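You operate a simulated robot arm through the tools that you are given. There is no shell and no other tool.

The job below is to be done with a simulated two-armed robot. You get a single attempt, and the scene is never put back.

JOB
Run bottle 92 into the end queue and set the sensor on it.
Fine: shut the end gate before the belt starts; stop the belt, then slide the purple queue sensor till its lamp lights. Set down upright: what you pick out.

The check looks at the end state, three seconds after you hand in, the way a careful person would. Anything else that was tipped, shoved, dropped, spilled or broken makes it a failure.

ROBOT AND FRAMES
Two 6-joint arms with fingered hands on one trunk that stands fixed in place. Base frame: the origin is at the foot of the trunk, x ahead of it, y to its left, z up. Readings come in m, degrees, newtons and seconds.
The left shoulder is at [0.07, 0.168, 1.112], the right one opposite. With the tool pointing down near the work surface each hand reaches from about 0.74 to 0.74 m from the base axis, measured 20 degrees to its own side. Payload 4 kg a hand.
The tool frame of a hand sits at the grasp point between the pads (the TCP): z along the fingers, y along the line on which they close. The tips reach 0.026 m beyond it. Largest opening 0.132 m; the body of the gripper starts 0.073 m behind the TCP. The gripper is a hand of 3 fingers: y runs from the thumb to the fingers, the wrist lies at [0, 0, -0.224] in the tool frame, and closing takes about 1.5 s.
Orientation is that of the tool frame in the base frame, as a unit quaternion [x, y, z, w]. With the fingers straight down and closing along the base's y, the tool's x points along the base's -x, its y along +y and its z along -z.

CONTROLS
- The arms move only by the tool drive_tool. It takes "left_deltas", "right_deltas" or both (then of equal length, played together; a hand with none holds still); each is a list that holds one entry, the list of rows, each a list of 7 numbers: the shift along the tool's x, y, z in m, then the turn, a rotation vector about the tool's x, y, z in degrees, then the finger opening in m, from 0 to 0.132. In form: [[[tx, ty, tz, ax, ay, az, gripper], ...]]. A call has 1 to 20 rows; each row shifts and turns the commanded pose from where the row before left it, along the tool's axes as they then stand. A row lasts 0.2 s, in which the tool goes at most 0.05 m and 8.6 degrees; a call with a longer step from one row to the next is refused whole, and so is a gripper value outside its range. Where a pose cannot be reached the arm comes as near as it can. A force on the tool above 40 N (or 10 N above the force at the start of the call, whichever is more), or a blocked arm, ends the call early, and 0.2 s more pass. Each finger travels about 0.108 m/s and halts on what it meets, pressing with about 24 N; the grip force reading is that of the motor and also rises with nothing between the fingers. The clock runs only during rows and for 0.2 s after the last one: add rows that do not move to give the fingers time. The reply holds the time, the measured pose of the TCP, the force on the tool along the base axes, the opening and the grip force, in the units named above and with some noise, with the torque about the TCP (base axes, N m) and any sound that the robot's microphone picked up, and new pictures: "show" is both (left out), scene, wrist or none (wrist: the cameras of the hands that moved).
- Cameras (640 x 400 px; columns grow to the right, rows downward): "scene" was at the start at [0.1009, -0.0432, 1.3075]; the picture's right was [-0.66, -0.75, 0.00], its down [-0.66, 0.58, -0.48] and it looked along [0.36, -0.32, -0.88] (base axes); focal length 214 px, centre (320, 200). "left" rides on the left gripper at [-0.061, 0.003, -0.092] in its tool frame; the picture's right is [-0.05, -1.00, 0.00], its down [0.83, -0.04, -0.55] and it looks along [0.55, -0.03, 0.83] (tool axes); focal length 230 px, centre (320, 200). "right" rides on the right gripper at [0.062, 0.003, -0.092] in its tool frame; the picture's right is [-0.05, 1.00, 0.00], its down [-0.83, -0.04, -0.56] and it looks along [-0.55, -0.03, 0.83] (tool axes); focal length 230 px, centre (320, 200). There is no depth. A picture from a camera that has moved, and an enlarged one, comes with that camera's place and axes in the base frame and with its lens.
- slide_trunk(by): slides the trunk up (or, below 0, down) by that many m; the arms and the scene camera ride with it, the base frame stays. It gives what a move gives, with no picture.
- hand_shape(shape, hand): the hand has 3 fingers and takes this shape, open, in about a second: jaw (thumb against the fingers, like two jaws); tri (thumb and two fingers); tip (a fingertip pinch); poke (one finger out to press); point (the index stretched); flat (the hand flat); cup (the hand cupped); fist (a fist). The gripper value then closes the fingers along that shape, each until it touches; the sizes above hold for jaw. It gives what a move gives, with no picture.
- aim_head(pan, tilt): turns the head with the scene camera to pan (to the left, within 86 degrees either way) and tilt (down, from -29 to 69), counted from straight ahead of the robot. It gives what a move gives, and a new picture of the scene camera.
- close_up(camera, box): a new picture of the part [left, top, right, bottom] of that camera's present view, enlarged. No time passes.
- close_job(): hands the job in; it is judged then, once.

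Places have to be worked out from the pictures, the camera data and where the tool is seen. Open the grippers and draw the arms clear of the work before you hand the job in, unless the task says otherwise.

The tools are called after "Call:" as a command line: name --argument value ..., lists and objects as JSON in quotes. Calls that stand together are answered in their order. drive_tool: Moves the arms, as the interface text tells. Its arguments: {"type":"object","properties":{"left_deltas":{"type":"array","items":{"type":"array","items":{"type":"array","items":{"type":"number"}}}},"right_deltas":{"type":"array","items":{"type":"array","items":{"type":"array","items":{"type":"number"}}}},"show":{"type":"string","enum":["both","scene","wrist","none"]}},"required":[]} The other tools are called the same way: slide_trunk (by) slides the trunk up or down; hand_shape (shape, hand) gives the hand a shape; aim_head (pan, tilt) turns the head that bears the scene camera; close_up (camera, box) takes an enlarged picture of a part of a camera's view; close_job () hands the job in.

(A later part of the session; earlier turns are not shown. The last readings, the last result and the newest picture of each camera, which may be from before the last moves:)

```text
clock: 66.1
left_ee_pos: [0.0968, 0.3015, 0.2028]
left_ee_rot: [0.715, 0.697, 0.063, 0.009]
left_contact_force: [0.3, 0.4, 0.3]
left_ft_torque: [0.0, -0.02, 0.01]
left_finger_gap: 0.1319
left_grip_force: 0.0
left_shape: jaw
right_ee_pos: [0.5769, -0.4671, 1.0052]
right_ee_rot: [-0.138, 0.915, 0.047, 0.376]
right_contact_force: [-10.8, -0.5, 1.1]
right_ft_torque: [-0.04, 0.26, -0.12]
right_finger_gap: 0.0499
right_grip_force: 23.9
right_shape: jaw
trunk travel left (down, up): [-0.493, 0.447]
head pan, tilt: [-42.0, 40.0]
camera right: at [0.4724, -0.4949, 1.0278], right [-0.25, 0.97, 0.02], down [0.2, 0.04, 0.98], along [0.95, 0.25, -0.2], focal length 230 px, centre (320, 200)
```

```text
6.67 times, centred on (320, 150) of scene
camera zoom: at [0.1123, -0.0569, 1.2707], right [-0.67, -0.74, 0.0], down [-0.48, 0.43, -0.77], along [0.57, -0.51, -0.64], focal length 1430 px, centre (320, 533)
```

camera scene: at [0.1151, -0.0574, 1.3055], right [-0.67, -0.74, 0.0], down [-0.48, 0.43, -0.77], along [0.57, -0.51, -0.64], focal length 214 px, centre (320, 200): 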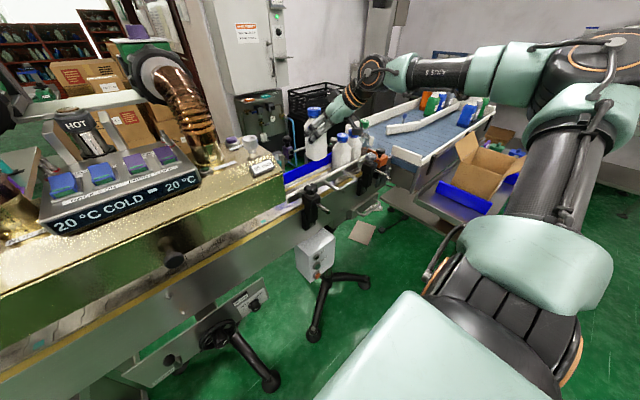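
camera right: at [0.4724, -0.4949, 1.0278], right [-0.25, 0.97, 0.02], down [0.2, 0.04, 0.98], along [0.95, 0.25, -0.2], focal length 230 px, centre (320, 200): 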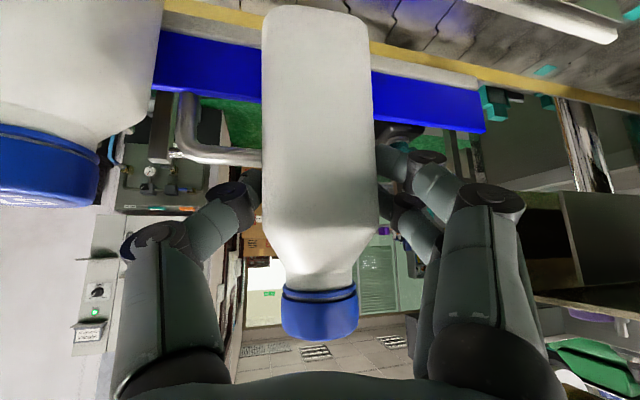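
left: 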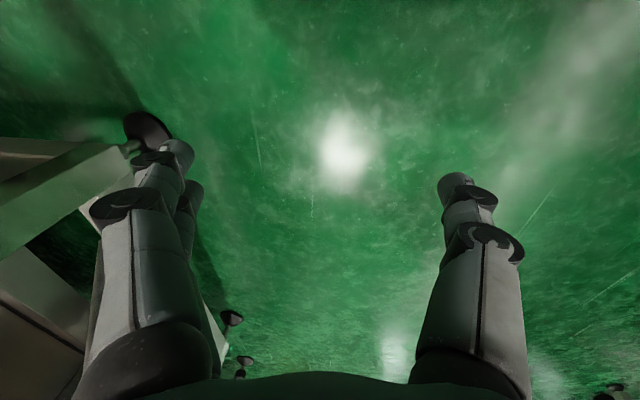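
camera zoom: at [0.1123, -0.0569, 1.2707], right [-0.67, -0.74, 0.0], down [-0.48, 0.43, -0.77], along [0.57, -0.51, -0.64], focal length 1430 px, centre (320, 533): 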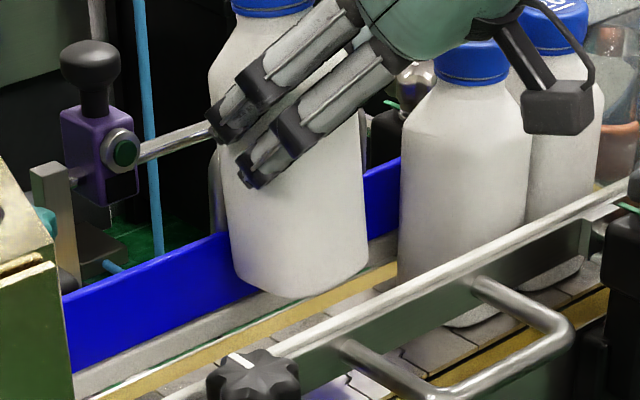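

Fx = -10.8 N shows the bottle's back is rubbing the blue guide, so my axis estimate was a few mm off. I shift -x by 7 mm and check the force.

Call:
drive_tool --right_deltas '[[[0.0024, 0.001, -0.0024, 0, 0, 0, 0.02], [0.0024, 0.001, -0.0024, 0, 0, 0, 0.02], [0, 0, 0, 0, 0, 0, 0.02], [0, 0, 0, 0, 0, 0, 0.02]]]' --show "none"

Call:
close_up --camera "scene" --box '[280, 120, 360, 180]'

Call:
close_up --camera "right" --box '[220, 0, 460, 150]'

```text
clock: 67.1
left_ee_pos: [0.098, 0.3017, 0.2017]
left_ee_rot: [0.715, 0.697, 0.062, 0.01]
left_contact_force: [0.1, -0.9, -0.4]
left_ft_torque: [0.0, -0.01, -0.04]
left_finger_gap: 0.1319
left_grip_force: 0.1
left_shape: jaw
right_ee_pos: [0.5731, -0.4664, 1.0037]
right_ee_rot: [-0.139, 0.915, 0.048, 0.376]
right_contact_force: [0.5, 0.2, -3.3]
right_ft_torque: [-0.03, 0.03, -0.02]
right_finger_gap: 0.0503
right_grip_force: 23.8
right_shape: jaw
trunk travel left (down, up): [-0.493, 0.447]
head pan, tilt: [-42.0, 40.0]
```

```text
6.67 times, centred on (320, 150) of scene
camera zoom: at [0.1154, -0.0574, 1.2704], right [-0.67, -0.74, 0.0], down [-0.48, 0.43, -0.77], along [0.57, -0.51, -0.64], focal length 1430 px, centre (320, 533)
```

zoom: 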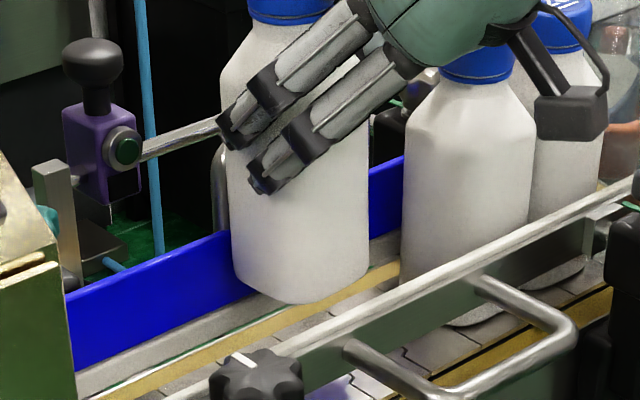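

```text
2.67 times, centred on (340, 75) of right
camera zoom: at [0.4676, -0.4951, 1.0263], right [-0.25, 0.97, 0.02], down [0.2, 0.03, 0.98], along [0.95, 0.25, -0.21], focal length 614 px, centre (267, 533)
```

zoom: 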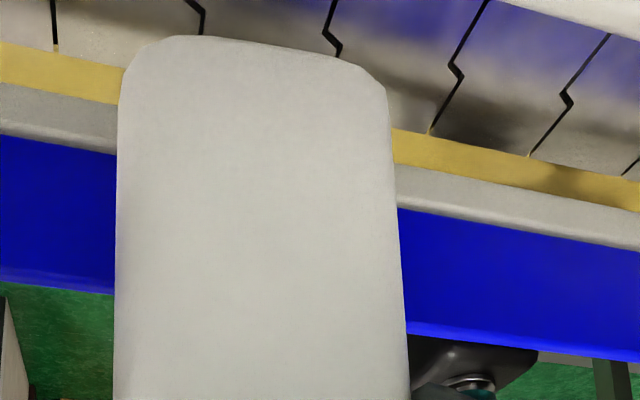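

Force is clear now (Fz = weight only). I lower 2.5 cm in 5 mm steps.

Call:
drive_tool --right_deltas '[[[0.0035, 0.0001, 0.0036, 0, 0, 0, 0.02], [0.0035, 0.0001, 0.0036, 0, 0, 0, 0.02], [0.0035, 0.0001, 0.0036, 0, 0, 0, 0.02], [0.0035, 0.0001, 0.0036, 0, 0, 0, 0.02], [0.0035, 0.0001, 0.0036, 0, 0, 0, 0.02], [0, 0, 0, 0, 0, 0, 0.02]]]' --show "wrist"

Call:
close_up --camera "scene" --box '[280, 120, 360, 180]'

```text
clock: 68.5
left_ee_pos: [0.0983, 0.301, 0.2032]
left_ee_rot: [0.715, 0.697, 0.063, 0.009]
left_contact_force: [0.0, -0.2, -0.4]
left_ft_torque: [0.03, 0.0, 0.0]
left_finger_gap: 0.1318
left_grip_force: 0.1
left_shape: jaw
right_ee_pos: [0.5716, -0.4672, 0.9792]
right_ee_rot: [-0.14, 0.915, 0.048, 0.374]
right_contact_force: [0.8, -0.6, -3.6]
right_ft_torque: [-0.05, 0.03, 0.01]
right_finger_gap: 0.05
right_grip_force: 24.3
right_shape: jaw
trunk travel left (down, up): [-0.493, 0.447]
head pan, tilt: [-42.0, 40.0]
camera right: at [0.4678, -0.4956, 1.0013], right [-0.25, 0.97, 0.02], down [0.2, 0.04, 0.98], along [0.95, 0.25, -0.21], focal length 230 px, centre (320, 200)
```

right: 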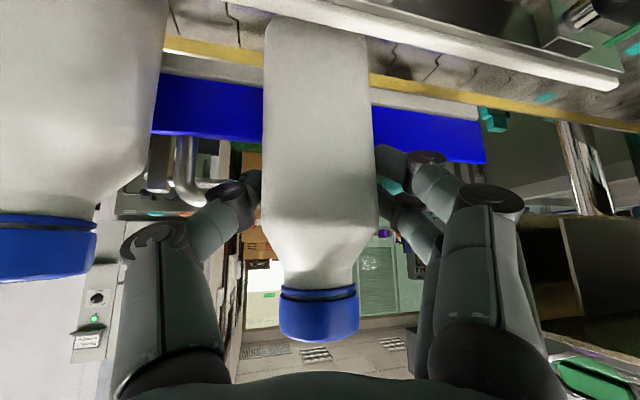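

```text
6.67 times, centred on (320, 150) of scene
camera zoom: at [0.1153, -0.0573, 1.2704], right [-0.67, -0.74, 0.0], down [-0.48, 0.43, -0.77], along [0.57, -0.51, -0.64], focal length 1430 px, centre (320, 533)
```

zoom: 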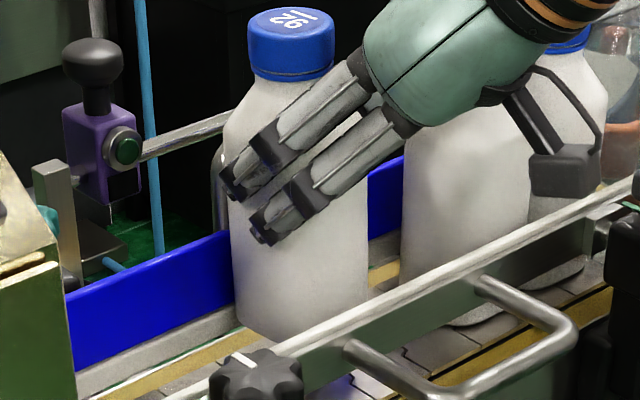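

The base is inside the lane without contact. I lower another 2.5 cm, then finish in fine steps.

Call:
drive_tool --right_deltas '[[[0.0035, 0.0001, 0.0036, 0, 0, 0, 0.02], [0.0035, 0.0001, 0.0036, 0, 0, 0, 0.02], [0.0035, 0.0001, 0.0036, 0, 0, 0, 0.02], [0.0035, 0.0001, 0.0036, 0, 0, 0, 0.02], [0.0035, 0.0001, 0.0036, 0, 0, 0, 0.02], [0, 0, 0, 0, 0, 0, 0.02]]]' --show "wrist"

Call:
close_up --camera "scene" --box '[280, 120, 360, 180]'

```text
clock: 69.9
left_ee_pos: [0.0972, 0.3007, 0.2035]
left_ee_rot: [0.715, 0.696, 0.063, 0.009]
left_contact_force: [0.2, 0.0, -0.3]
left_ft_torque: [-0.02, -0.02, 0.03]
left_finger_gap: 0.132
left_grip_force: 0.0
left_shape: jaw
right_ee_pos: [0.5722, -0.467, 0.9545]
right_ee_rot: [-0.14, 0.915, 0.048, 0.375]
right_contact_force: [-0.1, 0.6, -3.3]
right_ft_torque: [0.0, 0.04, 0.01]
right_finger_gap: 0.05
right_grip_force: 24.2
right_shape: jaw
trunk travel left (down, up): [-0.493, 0.447]
head pan, tilt: [-42.0, 40.0]
camera right: at [0.4678, -0.4956, 0.9762], right [-0.25, 0.97, 0.02], down [0.2, 0.04, 0.98], along [0.95, 0.25, -0.21], focal length 230 px, centre (320, 200)
```

right: 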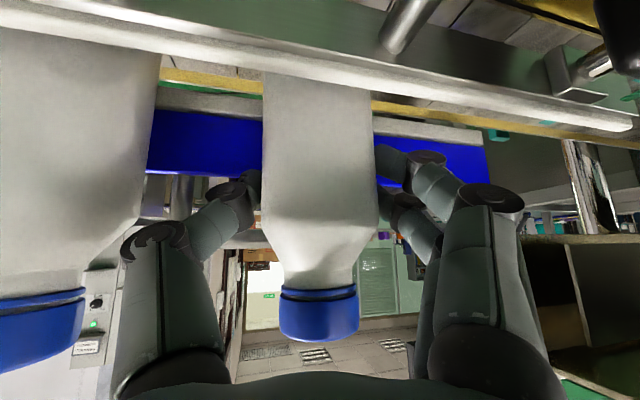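

```text
6.67 times, centred on (320, 150) of scene
camera zoom: at [0.1154, -0.0572, 1.2704], right [-0.67, -0.74, 0.0], down [-0.48, 0.43, -0.77], along [0.57, -0.51, -0.64], focal length 1430 px, centre (320, 533)
```

zoom: 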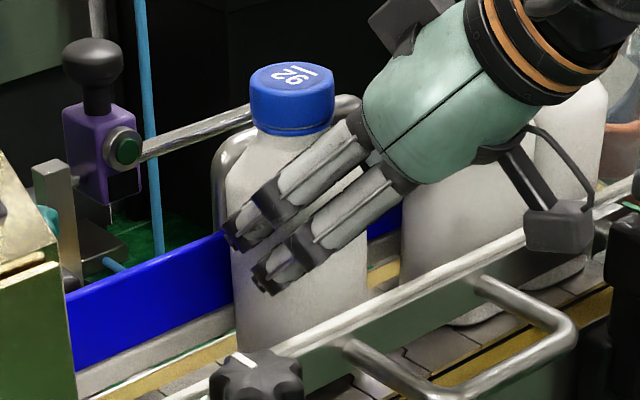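

Still only weight on the sensor. I take the last ~1 cm in 2 mm steps until touchdown.

Call:
drive_tool --right_deltas '[[[0.0014, 0, 0.00144, 0, 0, 0, 0.02], [0.0014, 0, 0.00144, 0, 0, 0, 0.02], [0.0014, 0, 0.00144, 0, 0, 0, 0.02], [0, 0, 0, 0, 0, 0, 0.02]]]' --show "none"

Call:
drive_tool --right_deltas '[[[0.0014, 0, 0.00144, 0, 0, 0, 0.02], [0, 0, 0, 0, 0, 0, 0.02]]]' --show "none"

```text
clock: 70.9
left_ee_pos: [0.0982, 0.302, 0.203]
left_ee_rot: [0.714, 0.697, 0.062, 0.008]
left_contact_force: [0.2, -0.3, -0.2]
left_ft_torque: [-0.03, -0.02, -0.02]
left_finger_gap: 0.1318
left_grip_force: 0.0
left_shape: jaw
right_ee_pos: [0.5716, -0.4678, 0.9492]
right_ee_rot: [-0.138, 0.915, 0.046, 0.376]
right_contact_force: [-1.1, -3.6, 3.5]
right_ft_torque: [-0.01, -0.03, -0.03]
right_finger_gap: 0.0502
right_grip_force: 24.4
right_shape: jaw
trunk travel left (down, up): [-0.493, 0.447]
head pan, tilt: [-42.0, 40.0]
```

```text
clock: 71.5
left_ee_pos: [0.0963, 0.3021, 0.2035]
left_ee_rot: [0.715, 0.697, 0.063, 0.009]
left_contact_force: [-0.2, 0.4, 0.1]
left_ft_torque: [-0.01, 0.0, 0.0]
left_finger_gap: 0.1319
left_grip_force: 0.1
left_shape: jaw
right_ee_pos: [0.5713, -0.4663, 0.9478]
right_ee_rot: [-0.139, 0.914, 0.046, 0.377]
right_contact_force: [-0.1, -2.4, 13.3]
right_ft_torque: [0.07, -0.16, -0.02]
right_finger_gap: 0.0509
right_grip_force: 23.7
right_shape: jaw
trunk travel left (down, up): [-0.493, 0.447]
head pan, tilt: [-42.0, 40.0]
```

Touchdown: Fz rose to +13 N with the TCP at 0.948, matching the belt height. I relieve 1.5 mm and open the fingers gradually to 0.085 (bottle 57 is close on the -y side).

Call:
drive_tool --right_deltas '[[[-0.001, 0, -0.001, 0, 0, 0, 0.02], [0, 0, 0, 0, 0, 0, 0.045], [0, 0, 0, 0, 0, 0, 0.052], [0, 0, 0, 0, 0, 0, 0.058], [0, 0, 0, 0, 0, 0, 0.066], [0, 0, 0, 0, 0, 0, 0.075], [0, 0, 0, 0, 0, 0, 0.082], [0, 0, 0, 0, 0, 0, 0.082]]]' --show "both"

Call:
close_up --camera "scene" --box '[280, 120, 360, 180]'

```text
clock: 73.3
left_ee_pos: [0.0989, 0.3007, 0.2025]
left_ee_rot: [0.714, 0.697, 0.063, 0.009]
left_contact_force: [-0.3, 0.3, -0.4]
left_ft_torque: [-0.03, 0.01, -0.04]
left_finger_gap: 0.1318
left_grip_force: 0.0
left_shape: jaw
right_ee_pos: [0.5728, -0.4655, 0.9477]
right_ee_rot: [-0.14, 0.915, 0.047, 0.375]
right_contact_force: [-0.1, -0.9, 0.2]
right_ft_torque: [-0.01, 0.01, 0.02]
right_finger_gap: 0.0814
right_grip_force: 0.0
right_shape: jaw
trunk travel left (down, up): [-0.493, 0.447]
head pan, tilt: [-42.0, 40.0]
camera scene: at [0.115, -0.057, 1.2705], right [-0.67, -0.74, 0.0], down [-0.48, 0.43, -0.77], along [0.57, -0.51, -0.64], focal length 214 px, centre (320, 200)
camera right: at [0.4678, -0.4954, 0.97], right [-0.25, 0.97, 0.02], down [0.2, 0.04, 0.98], along [0.95, 0.25, -0.21], focal length 230 px, centre (320, 200)
```

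scene: 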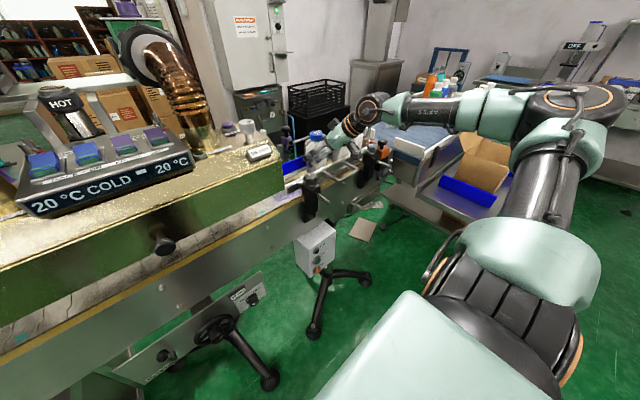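
right: 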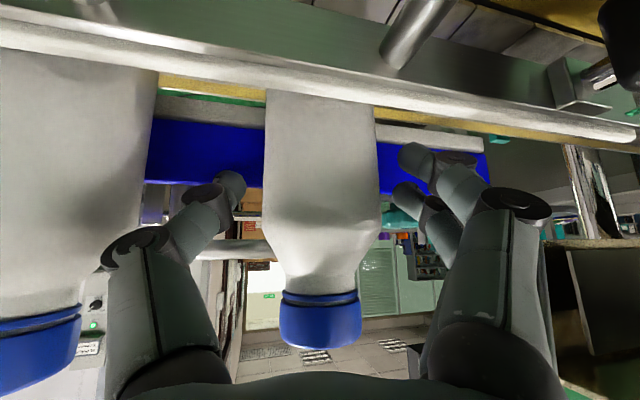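

```text
6.67 times, centred on (320, 150) of scene
camera zoom: at [0.115, -0.057, 1.2705], right [-0.67, -0.74, 0.0], down [-0.48, 0.43, -0.77], along [0.57, -0.51, -0.64], focal length 1430 px, centre (320, 533)
```

zoom: 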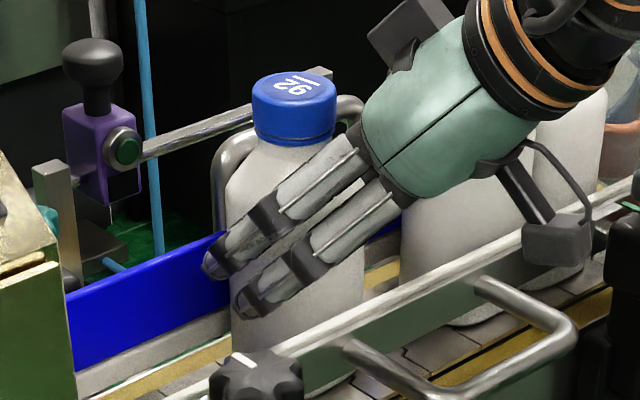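

The bottle stands freely in the lane. I withdraw back and up in the x–z plane to keep clear of bottle 57.

Call:
drive_tool --right_deltas '[[[-0.0005, 0.0018, -0.0098, 0, 0, 0, 0.082], [-0.0009, 0.0037, -0.0196, 0, 0, 0, 0.082], [-0.0009, 0.0037, -0.0196, 0, 0, 0, 0.082], [-0.0009, 0.0037, -0.0196, 0, 0, 0, 0.082], [-0.0009, 0.0037, -0.0196, 0, 0, 0, 0.082], [-0.0012, 0.005, -0.029, 0, 0, 0, 0.082], [-0.0012, 0.005, -0.029, 0, 0, 0, 0.082], [0, 0, 0, 0, 0, 0, 0.082]]]' --show "both"

Call:
close_up --camera "scene" --box '[270, 110, 398, 190]'

```text
clock: 75.1
left_ee_pos: [0.0975, 0.3015, 0.2027]
left_ee_rot: [0.715, 0.696, 0.062, 0.008]
left_contact_force: [0.5, -0.6, 0.3]
left_ft_torque: [-0.01, -0.01, -0.01]
left_finger_gap: 0.1318
left_grip_force: 0.1
left_shape: jaw
right_ee_pos: [0.5262, -0.4362, 1.0295]
right_ee_rot: [-0.14, 0.915, 0.047, 0.375]
right_contact_force: [0.5, -0.8, -0.8]
right_ft_torque: [-0.02, 0.0, 0.02]
right_finger_gap: 0.0818
right_grip_force: 0.0
right_shape: jaw
right hand out of reach, approached as far as the arm can: row 3, 4, 5, 6, 7
trunk travel left (down, up): [-0.493, 0.447]
head pan, tilt: [-42.0, 40.0]
camera scene: at [0.1147, -0.0565, 1.2705], right [-0.67, -0.74, 0.0], down [-0.48, 0.43, -0.77], along [0.57, -0.51, -0.64], focal length 214 px, centre (320, 200)
camera right: at [0.4207, -0.4649, 1.053], right [-0.25, 0.97, 0.02], down [0.2, 0.04, 0.98], along [0.95, 0.25, -0.21], focal length 230 px, centre (320, 200)
```

scene: 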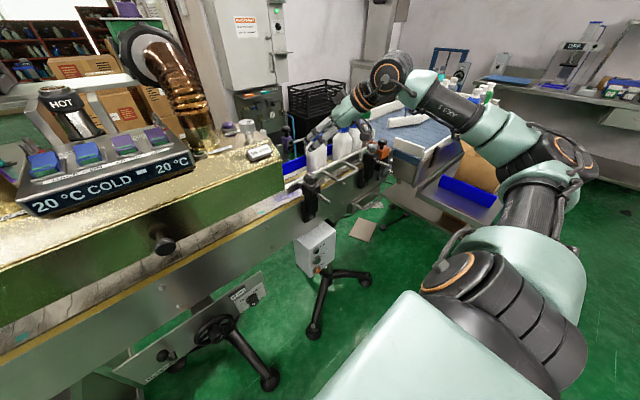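
right: 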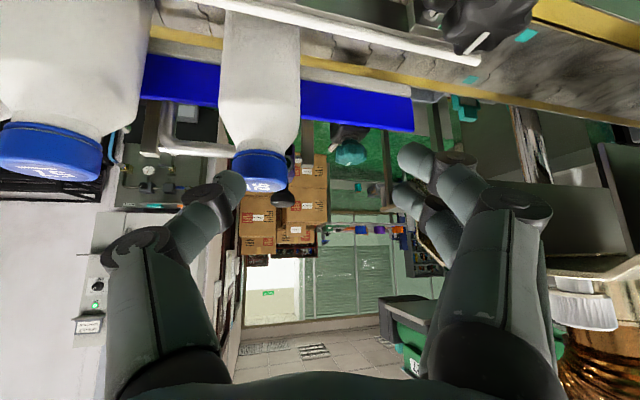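

```text
5.00 times, centred on (334, 150) of scene
camera zoom: at [0.1147, -0.0565, 1.2705], right [-0.67, -0.74, 0.0], down [-0.48, 0.43, -0.77], along [0.57, -0.51, -0.64], focal length 1072 px, centre (250, 450)
```

zoom: 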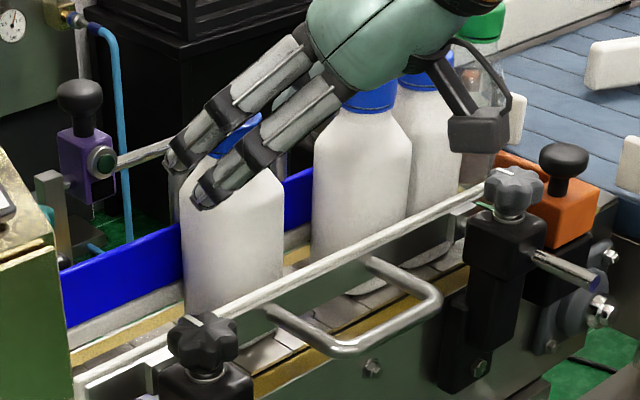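

The arm drifted sideways on its inner limit; the thumb is close to the cap but not touching. A straight-up trunk move is the safest way clear.

Call:
slide_trunk --by 0.15

Call:
close_up --camera "scene" --box '[250, 110, 410, 230]'

```text
clock: 76.8
left_ee_pos: [0.0976, 0.3021, 0.3521]
left_ee_rot: [0.714, 0.697, 0.062, 0.01]
left_contact_force: [0.2, 0.0, 0.4]
left_ft_torque: [0.04, -0.02, -0.02]
left_finger_gap: 0.1319
left_grip_force: 0.0
left_shape: jaw
right_ee_pos: [0.5253, -0.4368, 1.1805]
right_ee_rot: [-0.139, 0.916, 0.046, 0.374]
right_contact_force: [-0.2, 0.5, 0.4]
right_ft_torque: [-0.01, 0.0, -0.02]
right_finger_gap: 0.0817
right_grip_force: 0.0
right_shape: jaw
trunk travel left (down, up): [-0.643, 0.297]
head pan, tilt: [-42.0, 40.0]
```

```text
3.33 times, centred on (330, 170) of scene
camera zoom: at [0.115, -0.0571, 1.4204], right [-0.67, -0.74, 0.0], down [-0.48, 0.43, -0.77], along [0.57, -0.51, -0.64], focal length 715 px, centre (287, 300)
```

zoom: 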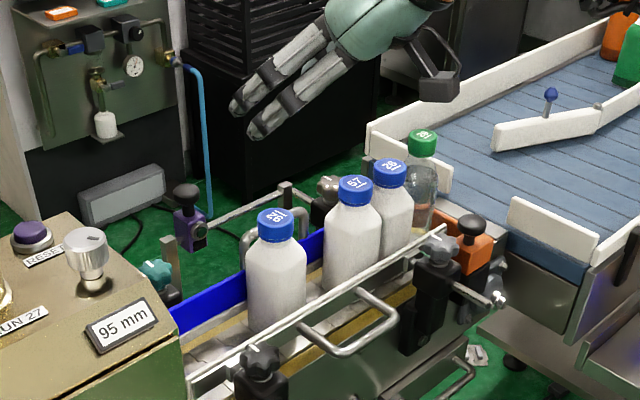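

92 stands upright in the lane with all others standing and the gate shut. Next is the belt START button; I zoom on the control box to locate it.

Call:
close_up --camera "scene" --box '[290, 220, 350, 280]'

Call:
aim_head --pan -42 --tilt 60

Call:
close_up --camera "scene" --box '[270, 110, 370, 210]'

```text
6.67 times, centred on (320, 250) of scene
camera zoom: at [0.115, -0.0571, 1.4204], right [-0.67, -0.74, 0.0], down [-0.48, 0.43, -0.77], along [0.57, -0.51, -0.64], focal length 1430 px, centre (320, -133)
```

zoom: 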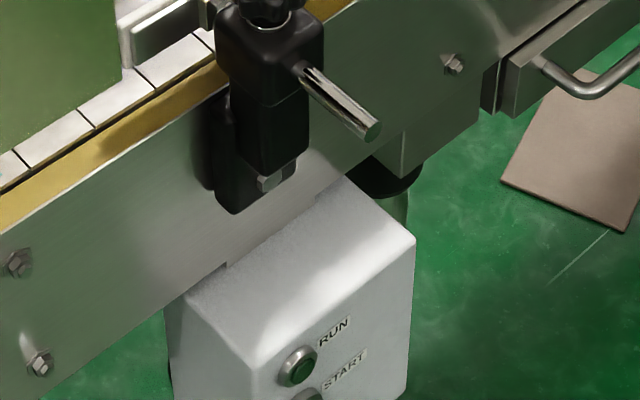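

```text
clock: 77.7
left_ee_pos: [0.0978, 0.302, 0.3527]
left_ee_rot: [0.714, 0.697, 0.062, 0.009]
left_contact_force: [-0.1, -0.4, -0.1]
left_ft_torque: [-0.02, -0.03, -0.02]
left_finger_gap: 0.1317
left_grip_force: 0.0
left_shape: jaw
right_ee_pos: [0.5253, -0.4368, 1.1808]
right_ee_rot: [-0.14, 0.915, 0.047, 0.375]
right_contact_force: [0.6, 0.5, -0.6]
right_ft_torque: [0.01, 0.02, 0.01]
right_finger_gap: 0.0818
right_grip_force: 0.1
right_shape: jaw
trunk travel left (down, up): [-0.643, 0.297]
head pan, tilt: [-42.0, 60.0]
camera scene: at [0.1013, -0.0447, 1.3938], right [-0.67, -0.74, 0.0], down [-0.64, 0.58, -0.5], along [0.37, -0.34, -0.87], focal length 214 px, centre (320, 200)
```

scene: 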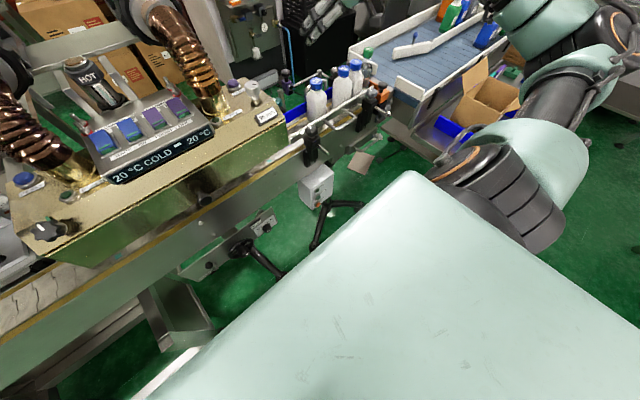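

```text
4.00 times, centred on (320, 160) of scene
camera zoom: at [0.1013, -0.0447, 1.3938], right [-0.67, -0.74, 0.0], down [-0.64, 0.58, -0.5], along [0.37, -0.34, -0.87], focal length 858 px, centre (320, 360)
```

zoom: 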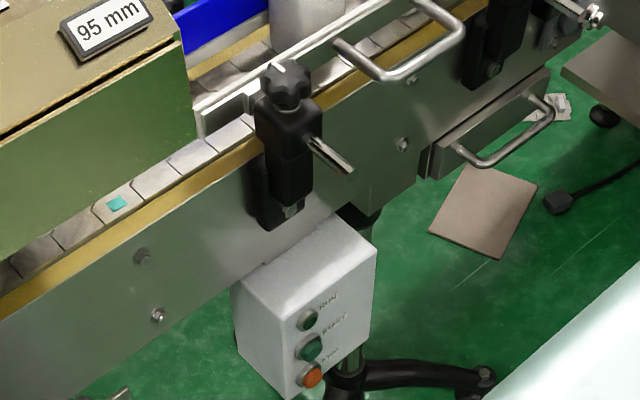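

From two cameras the buttons are on a near-vertical face: RUN lamp z≈0.66, START ≈ [0.458, -0.349, 0.604], STOP ≈ [0.452, -0.348, 0.552]. I back the hand away over the front, turn it to azimuth 0 with a steeper pitch, and close the fingers for pressing.

Call:
drive_tool --right_deltas '[[[0.0198, 0.0225, -0.0199, 0, 0, 0, 0.082], [0.0198, 0.0225, -0.0199, 0, 0, 0, 0.082], [0.0198, 0.0225, -0.0199, 0, 0, 0, 0.06], [0, 0, 0, 5.6, 0.15, 5.75, 0.03], [0, 0, 0, 5.6, 0.15, 5.75, 0.0], [0, 0, 0, 0, 4.5, 0, 0.0], [0, 0, 0, 0, 4.5, 0, 0.0], [0, 0, 0, 0, 0, 0, 0.0]]]' --show "both"

```text
clock: 79.5
left_ee_pos: [0.0979, 0.3014, 0.3528]
left_ee_rot: [0.715, 0.697, 0.062, 0.008]
left_contact_force: [0.0, 0.5, 0.6]
left_ft_torque: [-0.03, 0.02, 0.01]
left_finger_gap: 0.132
left_grip_force: 0.0
left_shape: jaw
right_ee_pos: [0.5081, -0.3987, 1.186]
right_ee_rot: [-0.009, 0.953, -0.006, 0.303]
right_contact_force: [-0.3, 0.2, 0.4]
right_ft_torque: [0.0, 0.0, -0.01]
right_finger_gap: 0.0002
right_grip_force: 24.3
right_shape: jaw
right hand out of reach, approached as far as the arm can: row 1, 2, 3
trunk travel left (down, up): [-0.643, 0.297]
head pan, tilt: [-42.0, 60.0]
camera scene: at [0.1012, -0.0455, 1.3937], right [-0.67, -0.74, 0.0], down [-0.64, 0.58, -0.5], along [0.37, -0.33, -0.87], focal length 214 px, centre (320, 200)
camera right: at [0.4049, -0.3976, 1.225], right [0.03, 1.0, 0.01], down [0.36, -0.02, 0.93], along [0.93, -0.02, -0.36], focal length 230 px, centre (320, 200)
```

scene: 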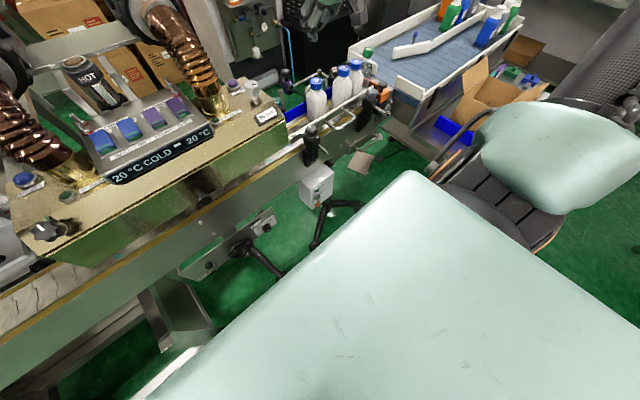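
right: 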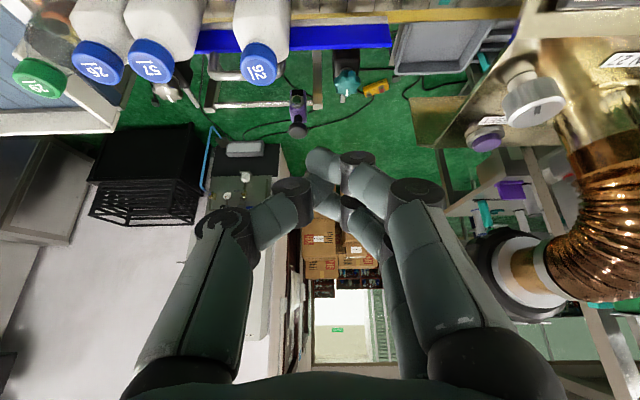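

At this height the arm can't retract in x (too close to its shoulder). I go around: shift -y at height toward [0.40, -0.62], where it can then drop in front of the line.

Call:
drive_tool --right_deltas '[[[0, -0.04, 0, 0, 0, 0, 0.0], [0.01, -0.036, -0.0053, 0, 0, 0, 0.0], [0.01725, -0.0363, -0.0053, 0, 0, 0, 0.0], [0.01725, -0.0363, -0.0053, 0, 0, 0, 0.0], [0.01725, -0.0363, -0.0053, 0, 0, 0, 0.0], [0.01725, -0.0363, -0.0053, 0, 0, 0, 0.0], [0, 0, 0, 0, 0, 0, 0.0]]]' --show "both"

```text
clock: 81.1
left_ee_pos: [0.098, 0.3023, 0.3535]
left_ee_rot: [0.715, 0.696, 0.064, 0.01]
left_contact_force: [-0.1, -0.6, -0.8]
left_ft_torque: [0.01, 0.01, 0.0]
left_finger_gap: 0.1318
left_grip_force: 0.1
left_shape: jaw
right_ee_pos: [0.4913, -0.5012, 1.1983]
right_ee_rot: [-0.01, 0.952, -0.007, 0.304]
right_contact_force: [0.3, -0.3, -0.3]
right_ft_torque: [-0.02, -0.02, 0.0]
right_finger_gap: 0.0003
right_grip_force: 24.1
right_shape: jaw
right hand out of reach, approached as far as the arm can: row 3, 4, 5, 6
trunk travel left (down, up): [-0.643, 0.297]
head pan, tilt: [-42.0, 60.0]
camera scene: at [0.0999, -0.0443, 1.3939], right [-0.67, -0.74, 0.0], down [-0.64, 0.58, -0.5], along [0.37, -0.33, -0.87], focal length 214 px, centre (320, 200)
camera right: at [0.3878, -0.4992, 1.2374], right [0.03, 1.0, 0.01], down [0.35, -0.02, 0.93], along [0.93, -0.02, -0.36], focal length 230 px, centre (320, 200)
```

scene: 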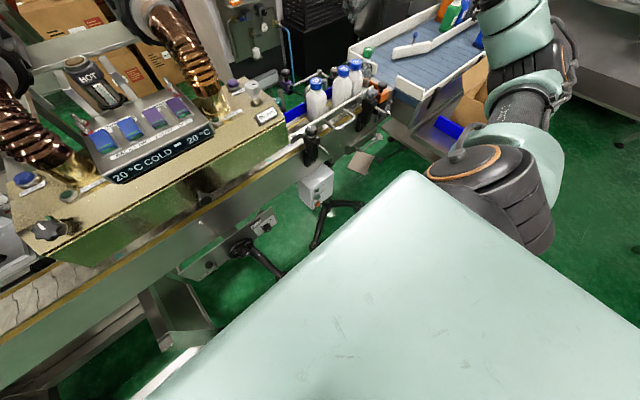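
right: 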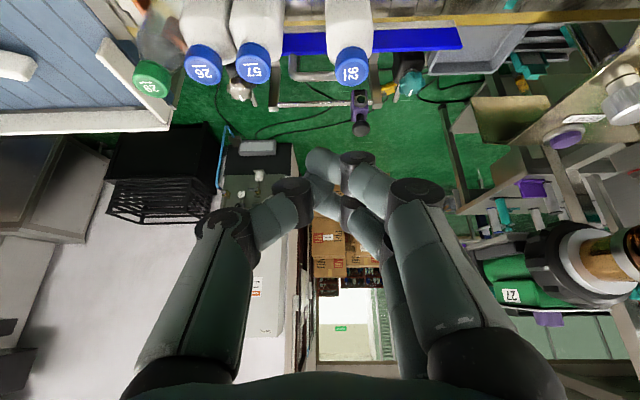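

Still at the inner limit because of the pitch. I return the tool to straight down (reachable near [0.34,-0.65] earlier) and then move toward the front.

Call:
drive_tool --right_deltas '[[[0, 0, 0, 0, 7, 0, 0.0], [0, 0, 0, 0, 7, 0, 0.0], [0, 0, 0, 0, 7, 0, 0.0], [0, 0, 0, 0, 7, 0, 0.0], [0, 0, 0, 0, 7, 0, 0.0], [0.035, -0.02, 0, 0, 0, 0, 0.0], [0.035, -0.02, 0, 0, 0, 0, 0.0], [0.035, -0.02, 0, 0, 0, 0, 0.0], [0.035, -0.02, 0, 0, 0, 0, 0.0], [0, -0.02, 0, 0, 0, 0, 0.0], [0, 0, 0, 0, 0, 0, 0.0]]]' --show "both"

```text
clock: 83.5
left_ee_pos: [0.0979, 0.3015, 0.3531]
left_ee_rot: [0.714, 0.697, 0.062, 0.009]
left_contact_force: [0.4, -0.4, -0.4]
left_ft_torque: [0.03, -0.02, -0.02]
left_finger_gap: 0.132
left_grip_force: 0.2
left_shape: jaw
right_ee_pos: [0.3592, -0.6286, 1.1679]
right_ee_rot: [-0.006, 1.0, -0.008, 0.004]
right_contact_force: [-0.8, -0.4, -0.3]
right_ft_torque: [-0.01, 0.02, -0.01]
right_finger_gap: 0.0
right_grip_force: 24.3
right_shape: jaw
right hand out of reach, approached as far as the arm can: row 1, 2, 3, 4, 5, 6, 7, 8, 9
trunk travel left (down, up): [-0.643, 0.297]
head pan, tilt: [-42.0, 60.0]
camera scene: at [0.1013, -0.0446, 1.3937], right [-0.67, -0.74, 0.0], down [-0.64, 0.58, -0.5], along [0.37, -0.33, -0.87], focal length 214 px, centre (320, 200)
camera right: at [0.2972, -0.6252, 1.2583], right [0.04, 1.0, -0.02], down [0.83, -0.02, 0.56], along [0.56, -0.04, -0.83], focal length 230 px, centre (320, 200)
```

scene: 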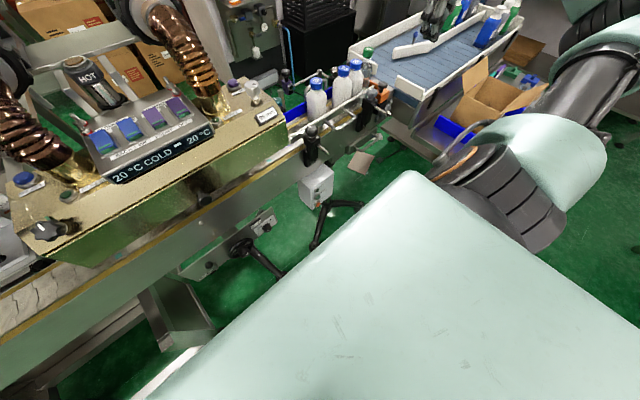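
right: 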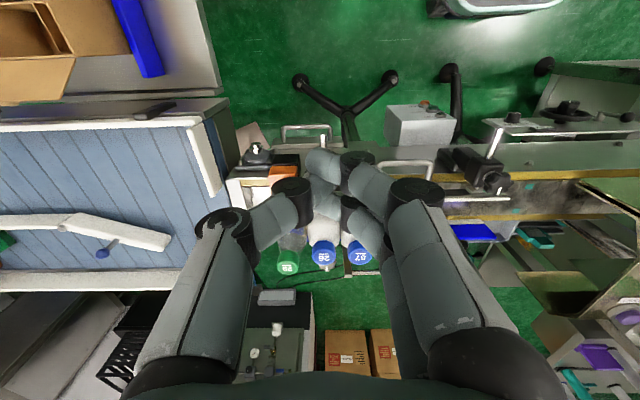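

The button box is low (z≈0.6). I test how low this arm can go here in front of the line, starting from a bit further back.

Call:
drive_tool --right_deltas '[[[0.02, -0.02, 0.03, 0, 0, 0, 0.0], [0.02, -0.02, 0.03, 0, 0, 0, 0.0], [0, 0, 0.03, 0, 0, 0, 0.0], [0, 0, 0.03, 0, 0, 0, 0.0], [0, 0, 0, 0, 0, 0, 0.0]]]' --show "none"

```text
clock: 84.7
left_ee_pos: [0.0975, 0.302, 0.3534]
left_ee_rot: [0.715, 0.697, 0.062, 0.009]
left_contact_force: [-0.4, -0.3, 0.4]
left_ft_torque: [-0.06, 0.0, -0.03]
left_finger_gap: 0.1321
left_grip_force: 0.1
left_shape: jaw
right_ee_pos: [0.36, -0.6793, 1.121]
right_ee_rot: [-0.007, 1.0, -0.009, 0.003]
right_contact_force: [-0.1, 0.1, -0.2]
right_ft_torque: [0.01, -0.02, 0.01]
right_finger_gap: 0.0002
right_grip_force: 23.7
right_shape: jaw
right hand out of reach, approached as far as the arm can: row 1, 2, 3, 4
trunk travel left (down, up): [-0.643, 0.297]
head pan, tilt: [-42.0, 60.0]
```

The limit looks like an azimuth limit that tightens lower down, so a lower path must be more in front of the shoulder. I move to y≈-0.54 and try descending there.

Call:
drive_tool --right_deltas '[[[0, 0.045, 0, 0, 0, 0, 0.0], [0, 0.045, 0, 0, 0, 0, 0.0], [0, 0.045, 0, 0, 0, 0, 0.0], [0, 0, 0.04, 0, 0, 0, 0.0], [0, 0, 0.04, 0, 0, 0, 0.0], [0, 0, 0.04, 0, 0, 0, 0.0], [0, 0, 0, 0, 0, 0, 0.0]]]' --show "wrist"

```text
clock: 86.3
left_ee_pos: [0.0977, 0.3007, 0.3538]
left_ee_rot: [0.714, 0.697, 0.062, 0.008]
left_contact_force: [0.2, -0.3, 0.0]
left_ft_torque: [0.0, 0.02, -0.01]
left_finger_gap: 0.132
left_grip_force: 0.0
left_shape: jaw
right_ee_pos: [0.4076, -0.5191, 1.0437]
right_ee_rot: [-0.007, 1.0, -0.009, 0.004]
right_contact_force: [0.5, -0.1, 0.3]
right_ft_torque: [-0.02, 0.0, -0.04]
right_finger_gap: 0.0
right_grip_force: 24.0
right_shape: jaw
right hand out of reach, approached as far as the arm can: row 1, 2, 4, 5, 6
trunk travel left (down, up): [-0.643, 0.297]
head pan, tilt: [-42.0, 60.0]
camera right: at [0.3462, -0.5163, 1.1344], right [0.04, 1.0, -0.02], down [0.83, -0.02, 0.56], along [0.56, -0.04, -0.83], focal length 230 px, centre (320, 200)
```

right: 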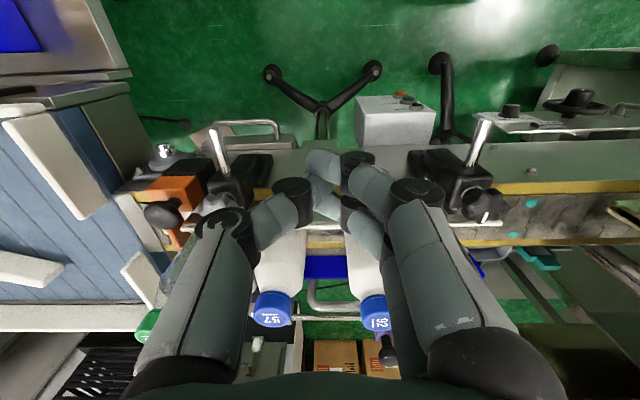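

The right arm can't reach the low box at this trunk height, but early on it worked well with the TCP near shoulder height, so I should lower the trunk. First the left arm, hanging low, must be raised; I lift the right hand clear and move the left hand outward and up in open space.

Call:
drive_tool --right_deltas '[[[0, 0, -0.03, 0, 0, 0, 0.0], [0, 0, -0.04, 0, 0, 0, 0.0], [0, 0, -0.04, 0, 0, 0, 0.0], [0, 0, -0.04, 0, 0, 0, 0.0], [0, 0, 0, 0, 0, 0, 0.0], [0, 0, 0, 0, 0, 0, 0.0]]]' --left_deltas '[[[0.03, 0.005, -0.02, 0, 0, 0, 0.132], [0.03, 0.005, -0.02, 0, 0, 0, 0.132], [0.03, 0.005, -0.02, 0, 0, 0, 0.132], [0.03, 0.005, -0.02, 0, 0, 0, 0.132], [0.03, 0.005, -0.02, 0, 0, 0, 0.132], [0, 0, 0, 0, 0, 0, 0.132]]]' --show "both"

```text
clock: 87.7
left_ee_pos: [0.116, 0.4427, 0.4662]
left_ee_rot: [0.714, 0.698, 0.061, 0.008]
left_contact_force: [-0.2, 0.2, 0.0]
left_ft_torque: [0.0, -0.02, 0.01]
left_finger_gap: 0.132
left_grip_force: 0.1
left_shape: jaw
right_ee_pos: [0.4069, -0.5175, 1.1941]
right_ee_rot: [-0.007, 1.0, -0.008, 0.004]
right_contact_force: [0.8, 0.0, 0.3]
right_ft_torque: [-0.02, 0.02, -0.01]
right_finger_gap: 0.0001
right_grip_force: 24.2
right_shape: jaw
trunk travel left (down, up): [-0.643, 0.297]
head pan, tilt: [-42.0, 60.0]
camera scene: at [0.1011, -0.0449, 1.3937], right [-0.67, -0.74, 0.0], down [-0.64, 0.58, -0.5], along [0.37, -0.33, -0.87], focal length 214 px, centre (320, 200)
camera right: at [0.3447, -0.5142, 1.2849], right [0.04, 1.0, -0.02], down [0.83, -0.02, 0.56], along [0.56, -0.04, -0.83], focal length 230 px, centre (320, 200)
camera left: at [0.1081, 0.3743, 0.5531], right [-0.99, -0.02, -0.1], down [-0.08, 0.79, 0.61], along [0.07, 0.61, -0.79], focal length 230 px, centre (320, 200)
```

scene: 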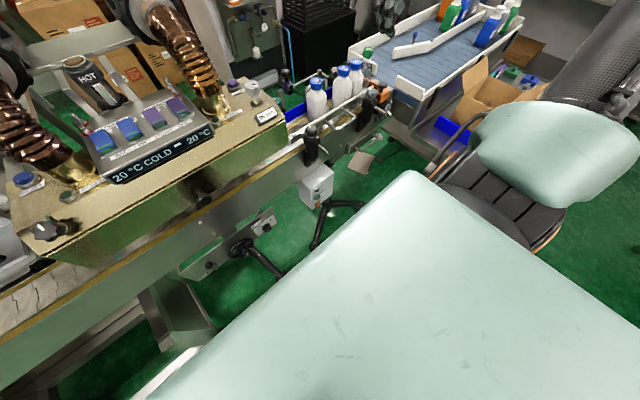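
right: 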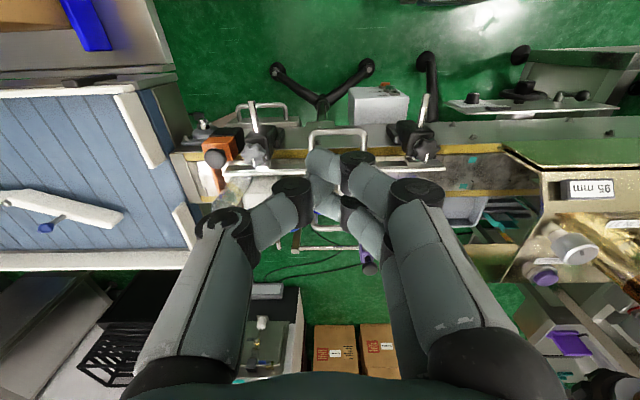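
left: 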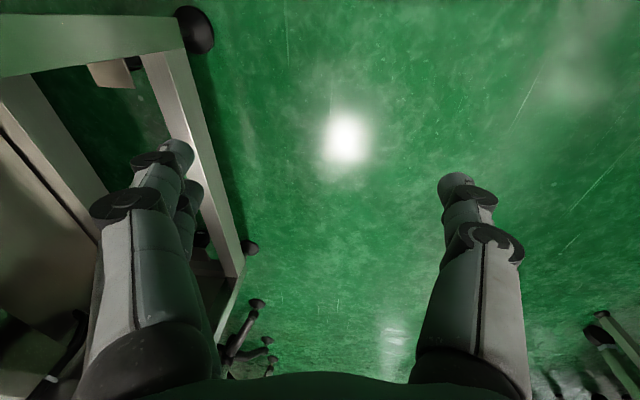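

The left hand moves freely. I keep raising it along z with a little more outward y.

Call:
drive_tool --left_deltas '[[[0.015, 0, -0.04, 0, 0, 0, 0.132], [0.015, 0, -0.04, 0, 0, 0, 0.132], [0.015, 0, -0.04, 0, 0, 0, 0.132], [0.015, 0, -0.04, 0, 0, 0, 0.132], [0.015, 0, -0.04, 0, 0, 0, 0.132], [0.015, 0, -0.04, 0, 0, 0, 0.132], [0.015, 0, -0.04, 0, 0, 0, 0.132], [0.015, 0, -0.04, 0, 0, 0, 0.132], [0, 0, 0, 0, 0, 0, 0.132]]]' --show "none"

```text
clock: 89.7
left_ee_pos: [0.1554, 0.5019, 0.6309]
left_ee_rot: [0.714, 0.697, 0.063, 0.009]
left_contact_force: [-0.4, -0.1, -0.5]
left_ft_torque: [-0.01, -0.02, 0.04]
left_finger_gap: 0.1321
left_grip_force: 0.0
left_shape: jaw
left hand out of reach, approached as far as the arm can: row 4, 5, 6, 7, 8
right_ee_pos: [0.4062, -0.5183, 1.1939]
right_ee_rot: [-0.007, 1.0, -0.009, 0.003]
right_contact_force: [0.4, 0.9, 0.0]
right_ft_torque: [-0.02, -0.01, 0.0]
right_finger_gap: 0.0001
right_grip_force: 24.6
right_shape: jaw
trunk travel left (down, up): [-0.643, 0.297]
head pan, tilt: [-42.0, 60.0]
```

The left arm stays well reachable in its hanging posture, which suits the low box: START is about 0.63 m from the left shoulder. So I use the left hand to press: first bring it forward in front of the machine at z≈0.48, fingers closed.

Call:
drive_tool --left_deltas '[[[-0.0347, 0.0141, 0.0239, 0, 0, 0, 0.1], [-0.0347, 0.0141, 0.0239, 0, 0, 0, 0.06], [-0.0347, 0.0141, 0.0239, 0, 0, 0, 0.02], [-0.0347, 0.0141, 0.0239, 0, 0, 0, 0], [-0.0347, 0.0141, 0.0239, 0, 0, 0, 0], [-0.0347, 0.0141, 0.0239, 0, 0, 0, 0], [0, 0, 0, 0, 0, 0, 0]]]' --show "wrist"

Call:
aim_head --pan -10 --tilt 60

```text
clock: 91.3
left_ee_pos: [0.2499, 0.3043, 0.481]
left_ee_rot: [0.714, 0.697, 0.062, 0.009]
left_contact_force: [0.2, -0.2, 0.6]
left_ft_torque: [0.01, 0.0, -0.01]
left_finger_gap: 0.0003
left_grip_force: 23.5
left_shape: jaw
right_ee_pos: [0.4067, -0.5177, 1.1943]
right_ee_rot: [-0.007, 1.0, -0.007, 0.004]
right_contact_force: [0.4, 0.8, 0.2]
right_ft_torque: [0.0, 0.0, 0.03]
right_finger_gap: 0.0
right_grip_force: 24.2
right_shape: jaw
trunk travel left (down, up): [-0.643, 0.297]
head pan, tilt: [-42.0, 60.0]
camera left: at [0.2409, 0.2362, 0.5678], right [-0.99, -0.02, -0.1], down [-0.08, 0.79, 0.61], along [0.07, 0.61, -0.79], focal length 230 px, centre (320, 200)
```

left: 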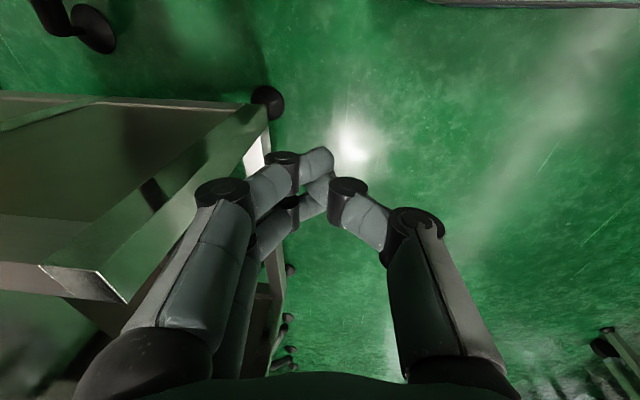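

```text
clock: 92.2
left_ee_pos: [0.2485, 0.305, 0.4821]
left_ee_rot: [0.715, 0.696, 0.062, 0.009]
left_contact_force: [-0.5, -0.2, -0.8]
left_ft_torque: [0.0, -0.01, -0.04]
left_finger_gap: 0.0001
left_grip_force: 23.8
left_shape: jaw
right_ee_pos: [0.4077, -0.5173, 1.194]
right_ee_rot: [-0.007, 1.0, -0.009, 0.003]
right_contact_force: [-0.2, -0.3, -0.3]
right_ft_torque: [0.0, -0.01, 0.0]
right_finger_gap: 0.0
right_grip_force: 23.9
right_shape: jaw
trunk travel left (down, up): [-0.643, 0.297]
head pan, tilt: [-10.0, 60.0]
camera scene: at [0.1174, -0.0117, 1.3937], right [-0.17, -0.98, 0.0], down [-0.85, 0.15, -0.5], along [0.49, -0.09, -0.87], focal length 214 px, centre (320, 200)
```

scene: 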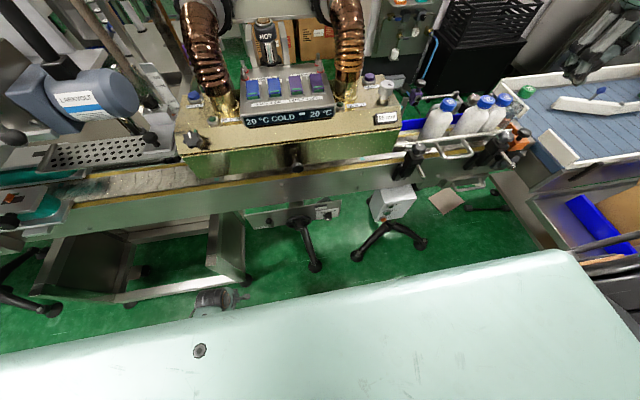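

Left hand is clear of the chute (x≥0.40). I sweep it in -y in front of the handwheel panel to about [0.29, -0.10, 0.50].

Call:
drive_tool --left_deltas '[[[-0.044, 0.0059, -0.0051, 0, 0, 0, 0], [-0.044, 0.0059, -0.0051, 0, 0, 0, 0], [-0.044, 0.0059, -0.0051, 0, 0, 0, 0], [-0.044, 0.0059, -0.0051, 0, 0, 0, 0], [-0.044, 0.0059, -0.0051, 0, 0, 0, 0], [-0.044, 0.0059, -0.0051, 0, 0, 0, 0], [-0.044, 0.0059, -0.0051, 0, 0, 0, 0], [-0.044, 0.0059, -0.0051, 0, 0, 0, 0], [-0.044, 0.0059, -0.0051, 0, 0, 0, 0], [0, 0, 0, 0, 0, 0, 0]]]' --show "both"

```text
clock: 93.4
left_ee_pos: [0.2529, 0.2112, 0.4732]
left_ee_rot: [0.735, 0.664, 0.12, -0.06]
left_contact_force: [-0.2, 0.3, 0.2]
left_ft_torque: [0.0, 0.03, 0.0]
left_finger_gap: 0.0
left_grip_force: 23.9
left_shape: jaw
right_ee_pos: [0.408, -0.5158, 1.1936]
right_ee_rot: [-0.008, 1.0, -0.009, 0.003]
right_contact_force: [0.5, -0.2, 0.2]
right_ft_torque: [-0.02, 0.01, -0.01]
right_finger_gap: 0.0
right_grip_force: 24.0
right_shape: jaw
trunk travel left (down, up): [-0.643, 0.297]
head pan, tilt: [-10.0, 60.0]
stopped in row 5 (left hand): the arm was blocked; the commanded pose is now the measured one
camera scene: at [0.1178, -0.0118, 1.3937], right [-0.17, -0.98, 0.0], down [-0.85, 0.15, -0.5], along [0.49, -0.09, -0.87], focal length 214 px, centre (320, 200)
camera left: at [0.2413, 0.129, 0.5462], right [-0.99, 0.06, -0.08], down [-0.02, 0.67, 0.74], along [0.1, 0.74, -0.66], focal length 230 px, centre (320, 200)
```

scene: 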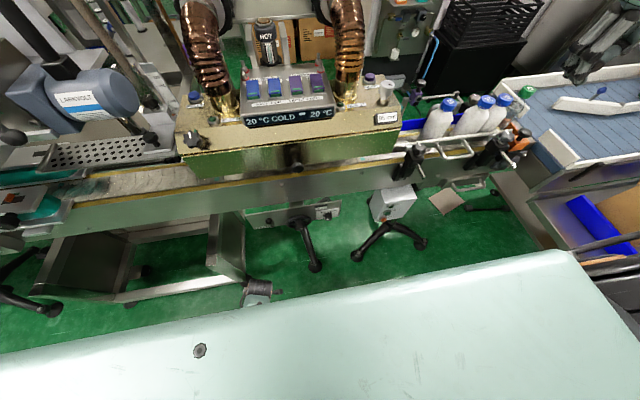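
left: 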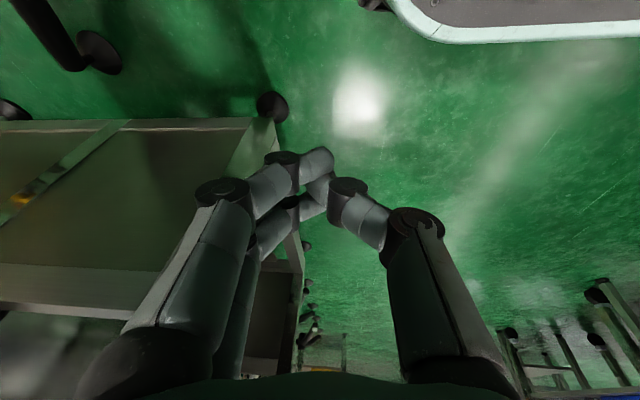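

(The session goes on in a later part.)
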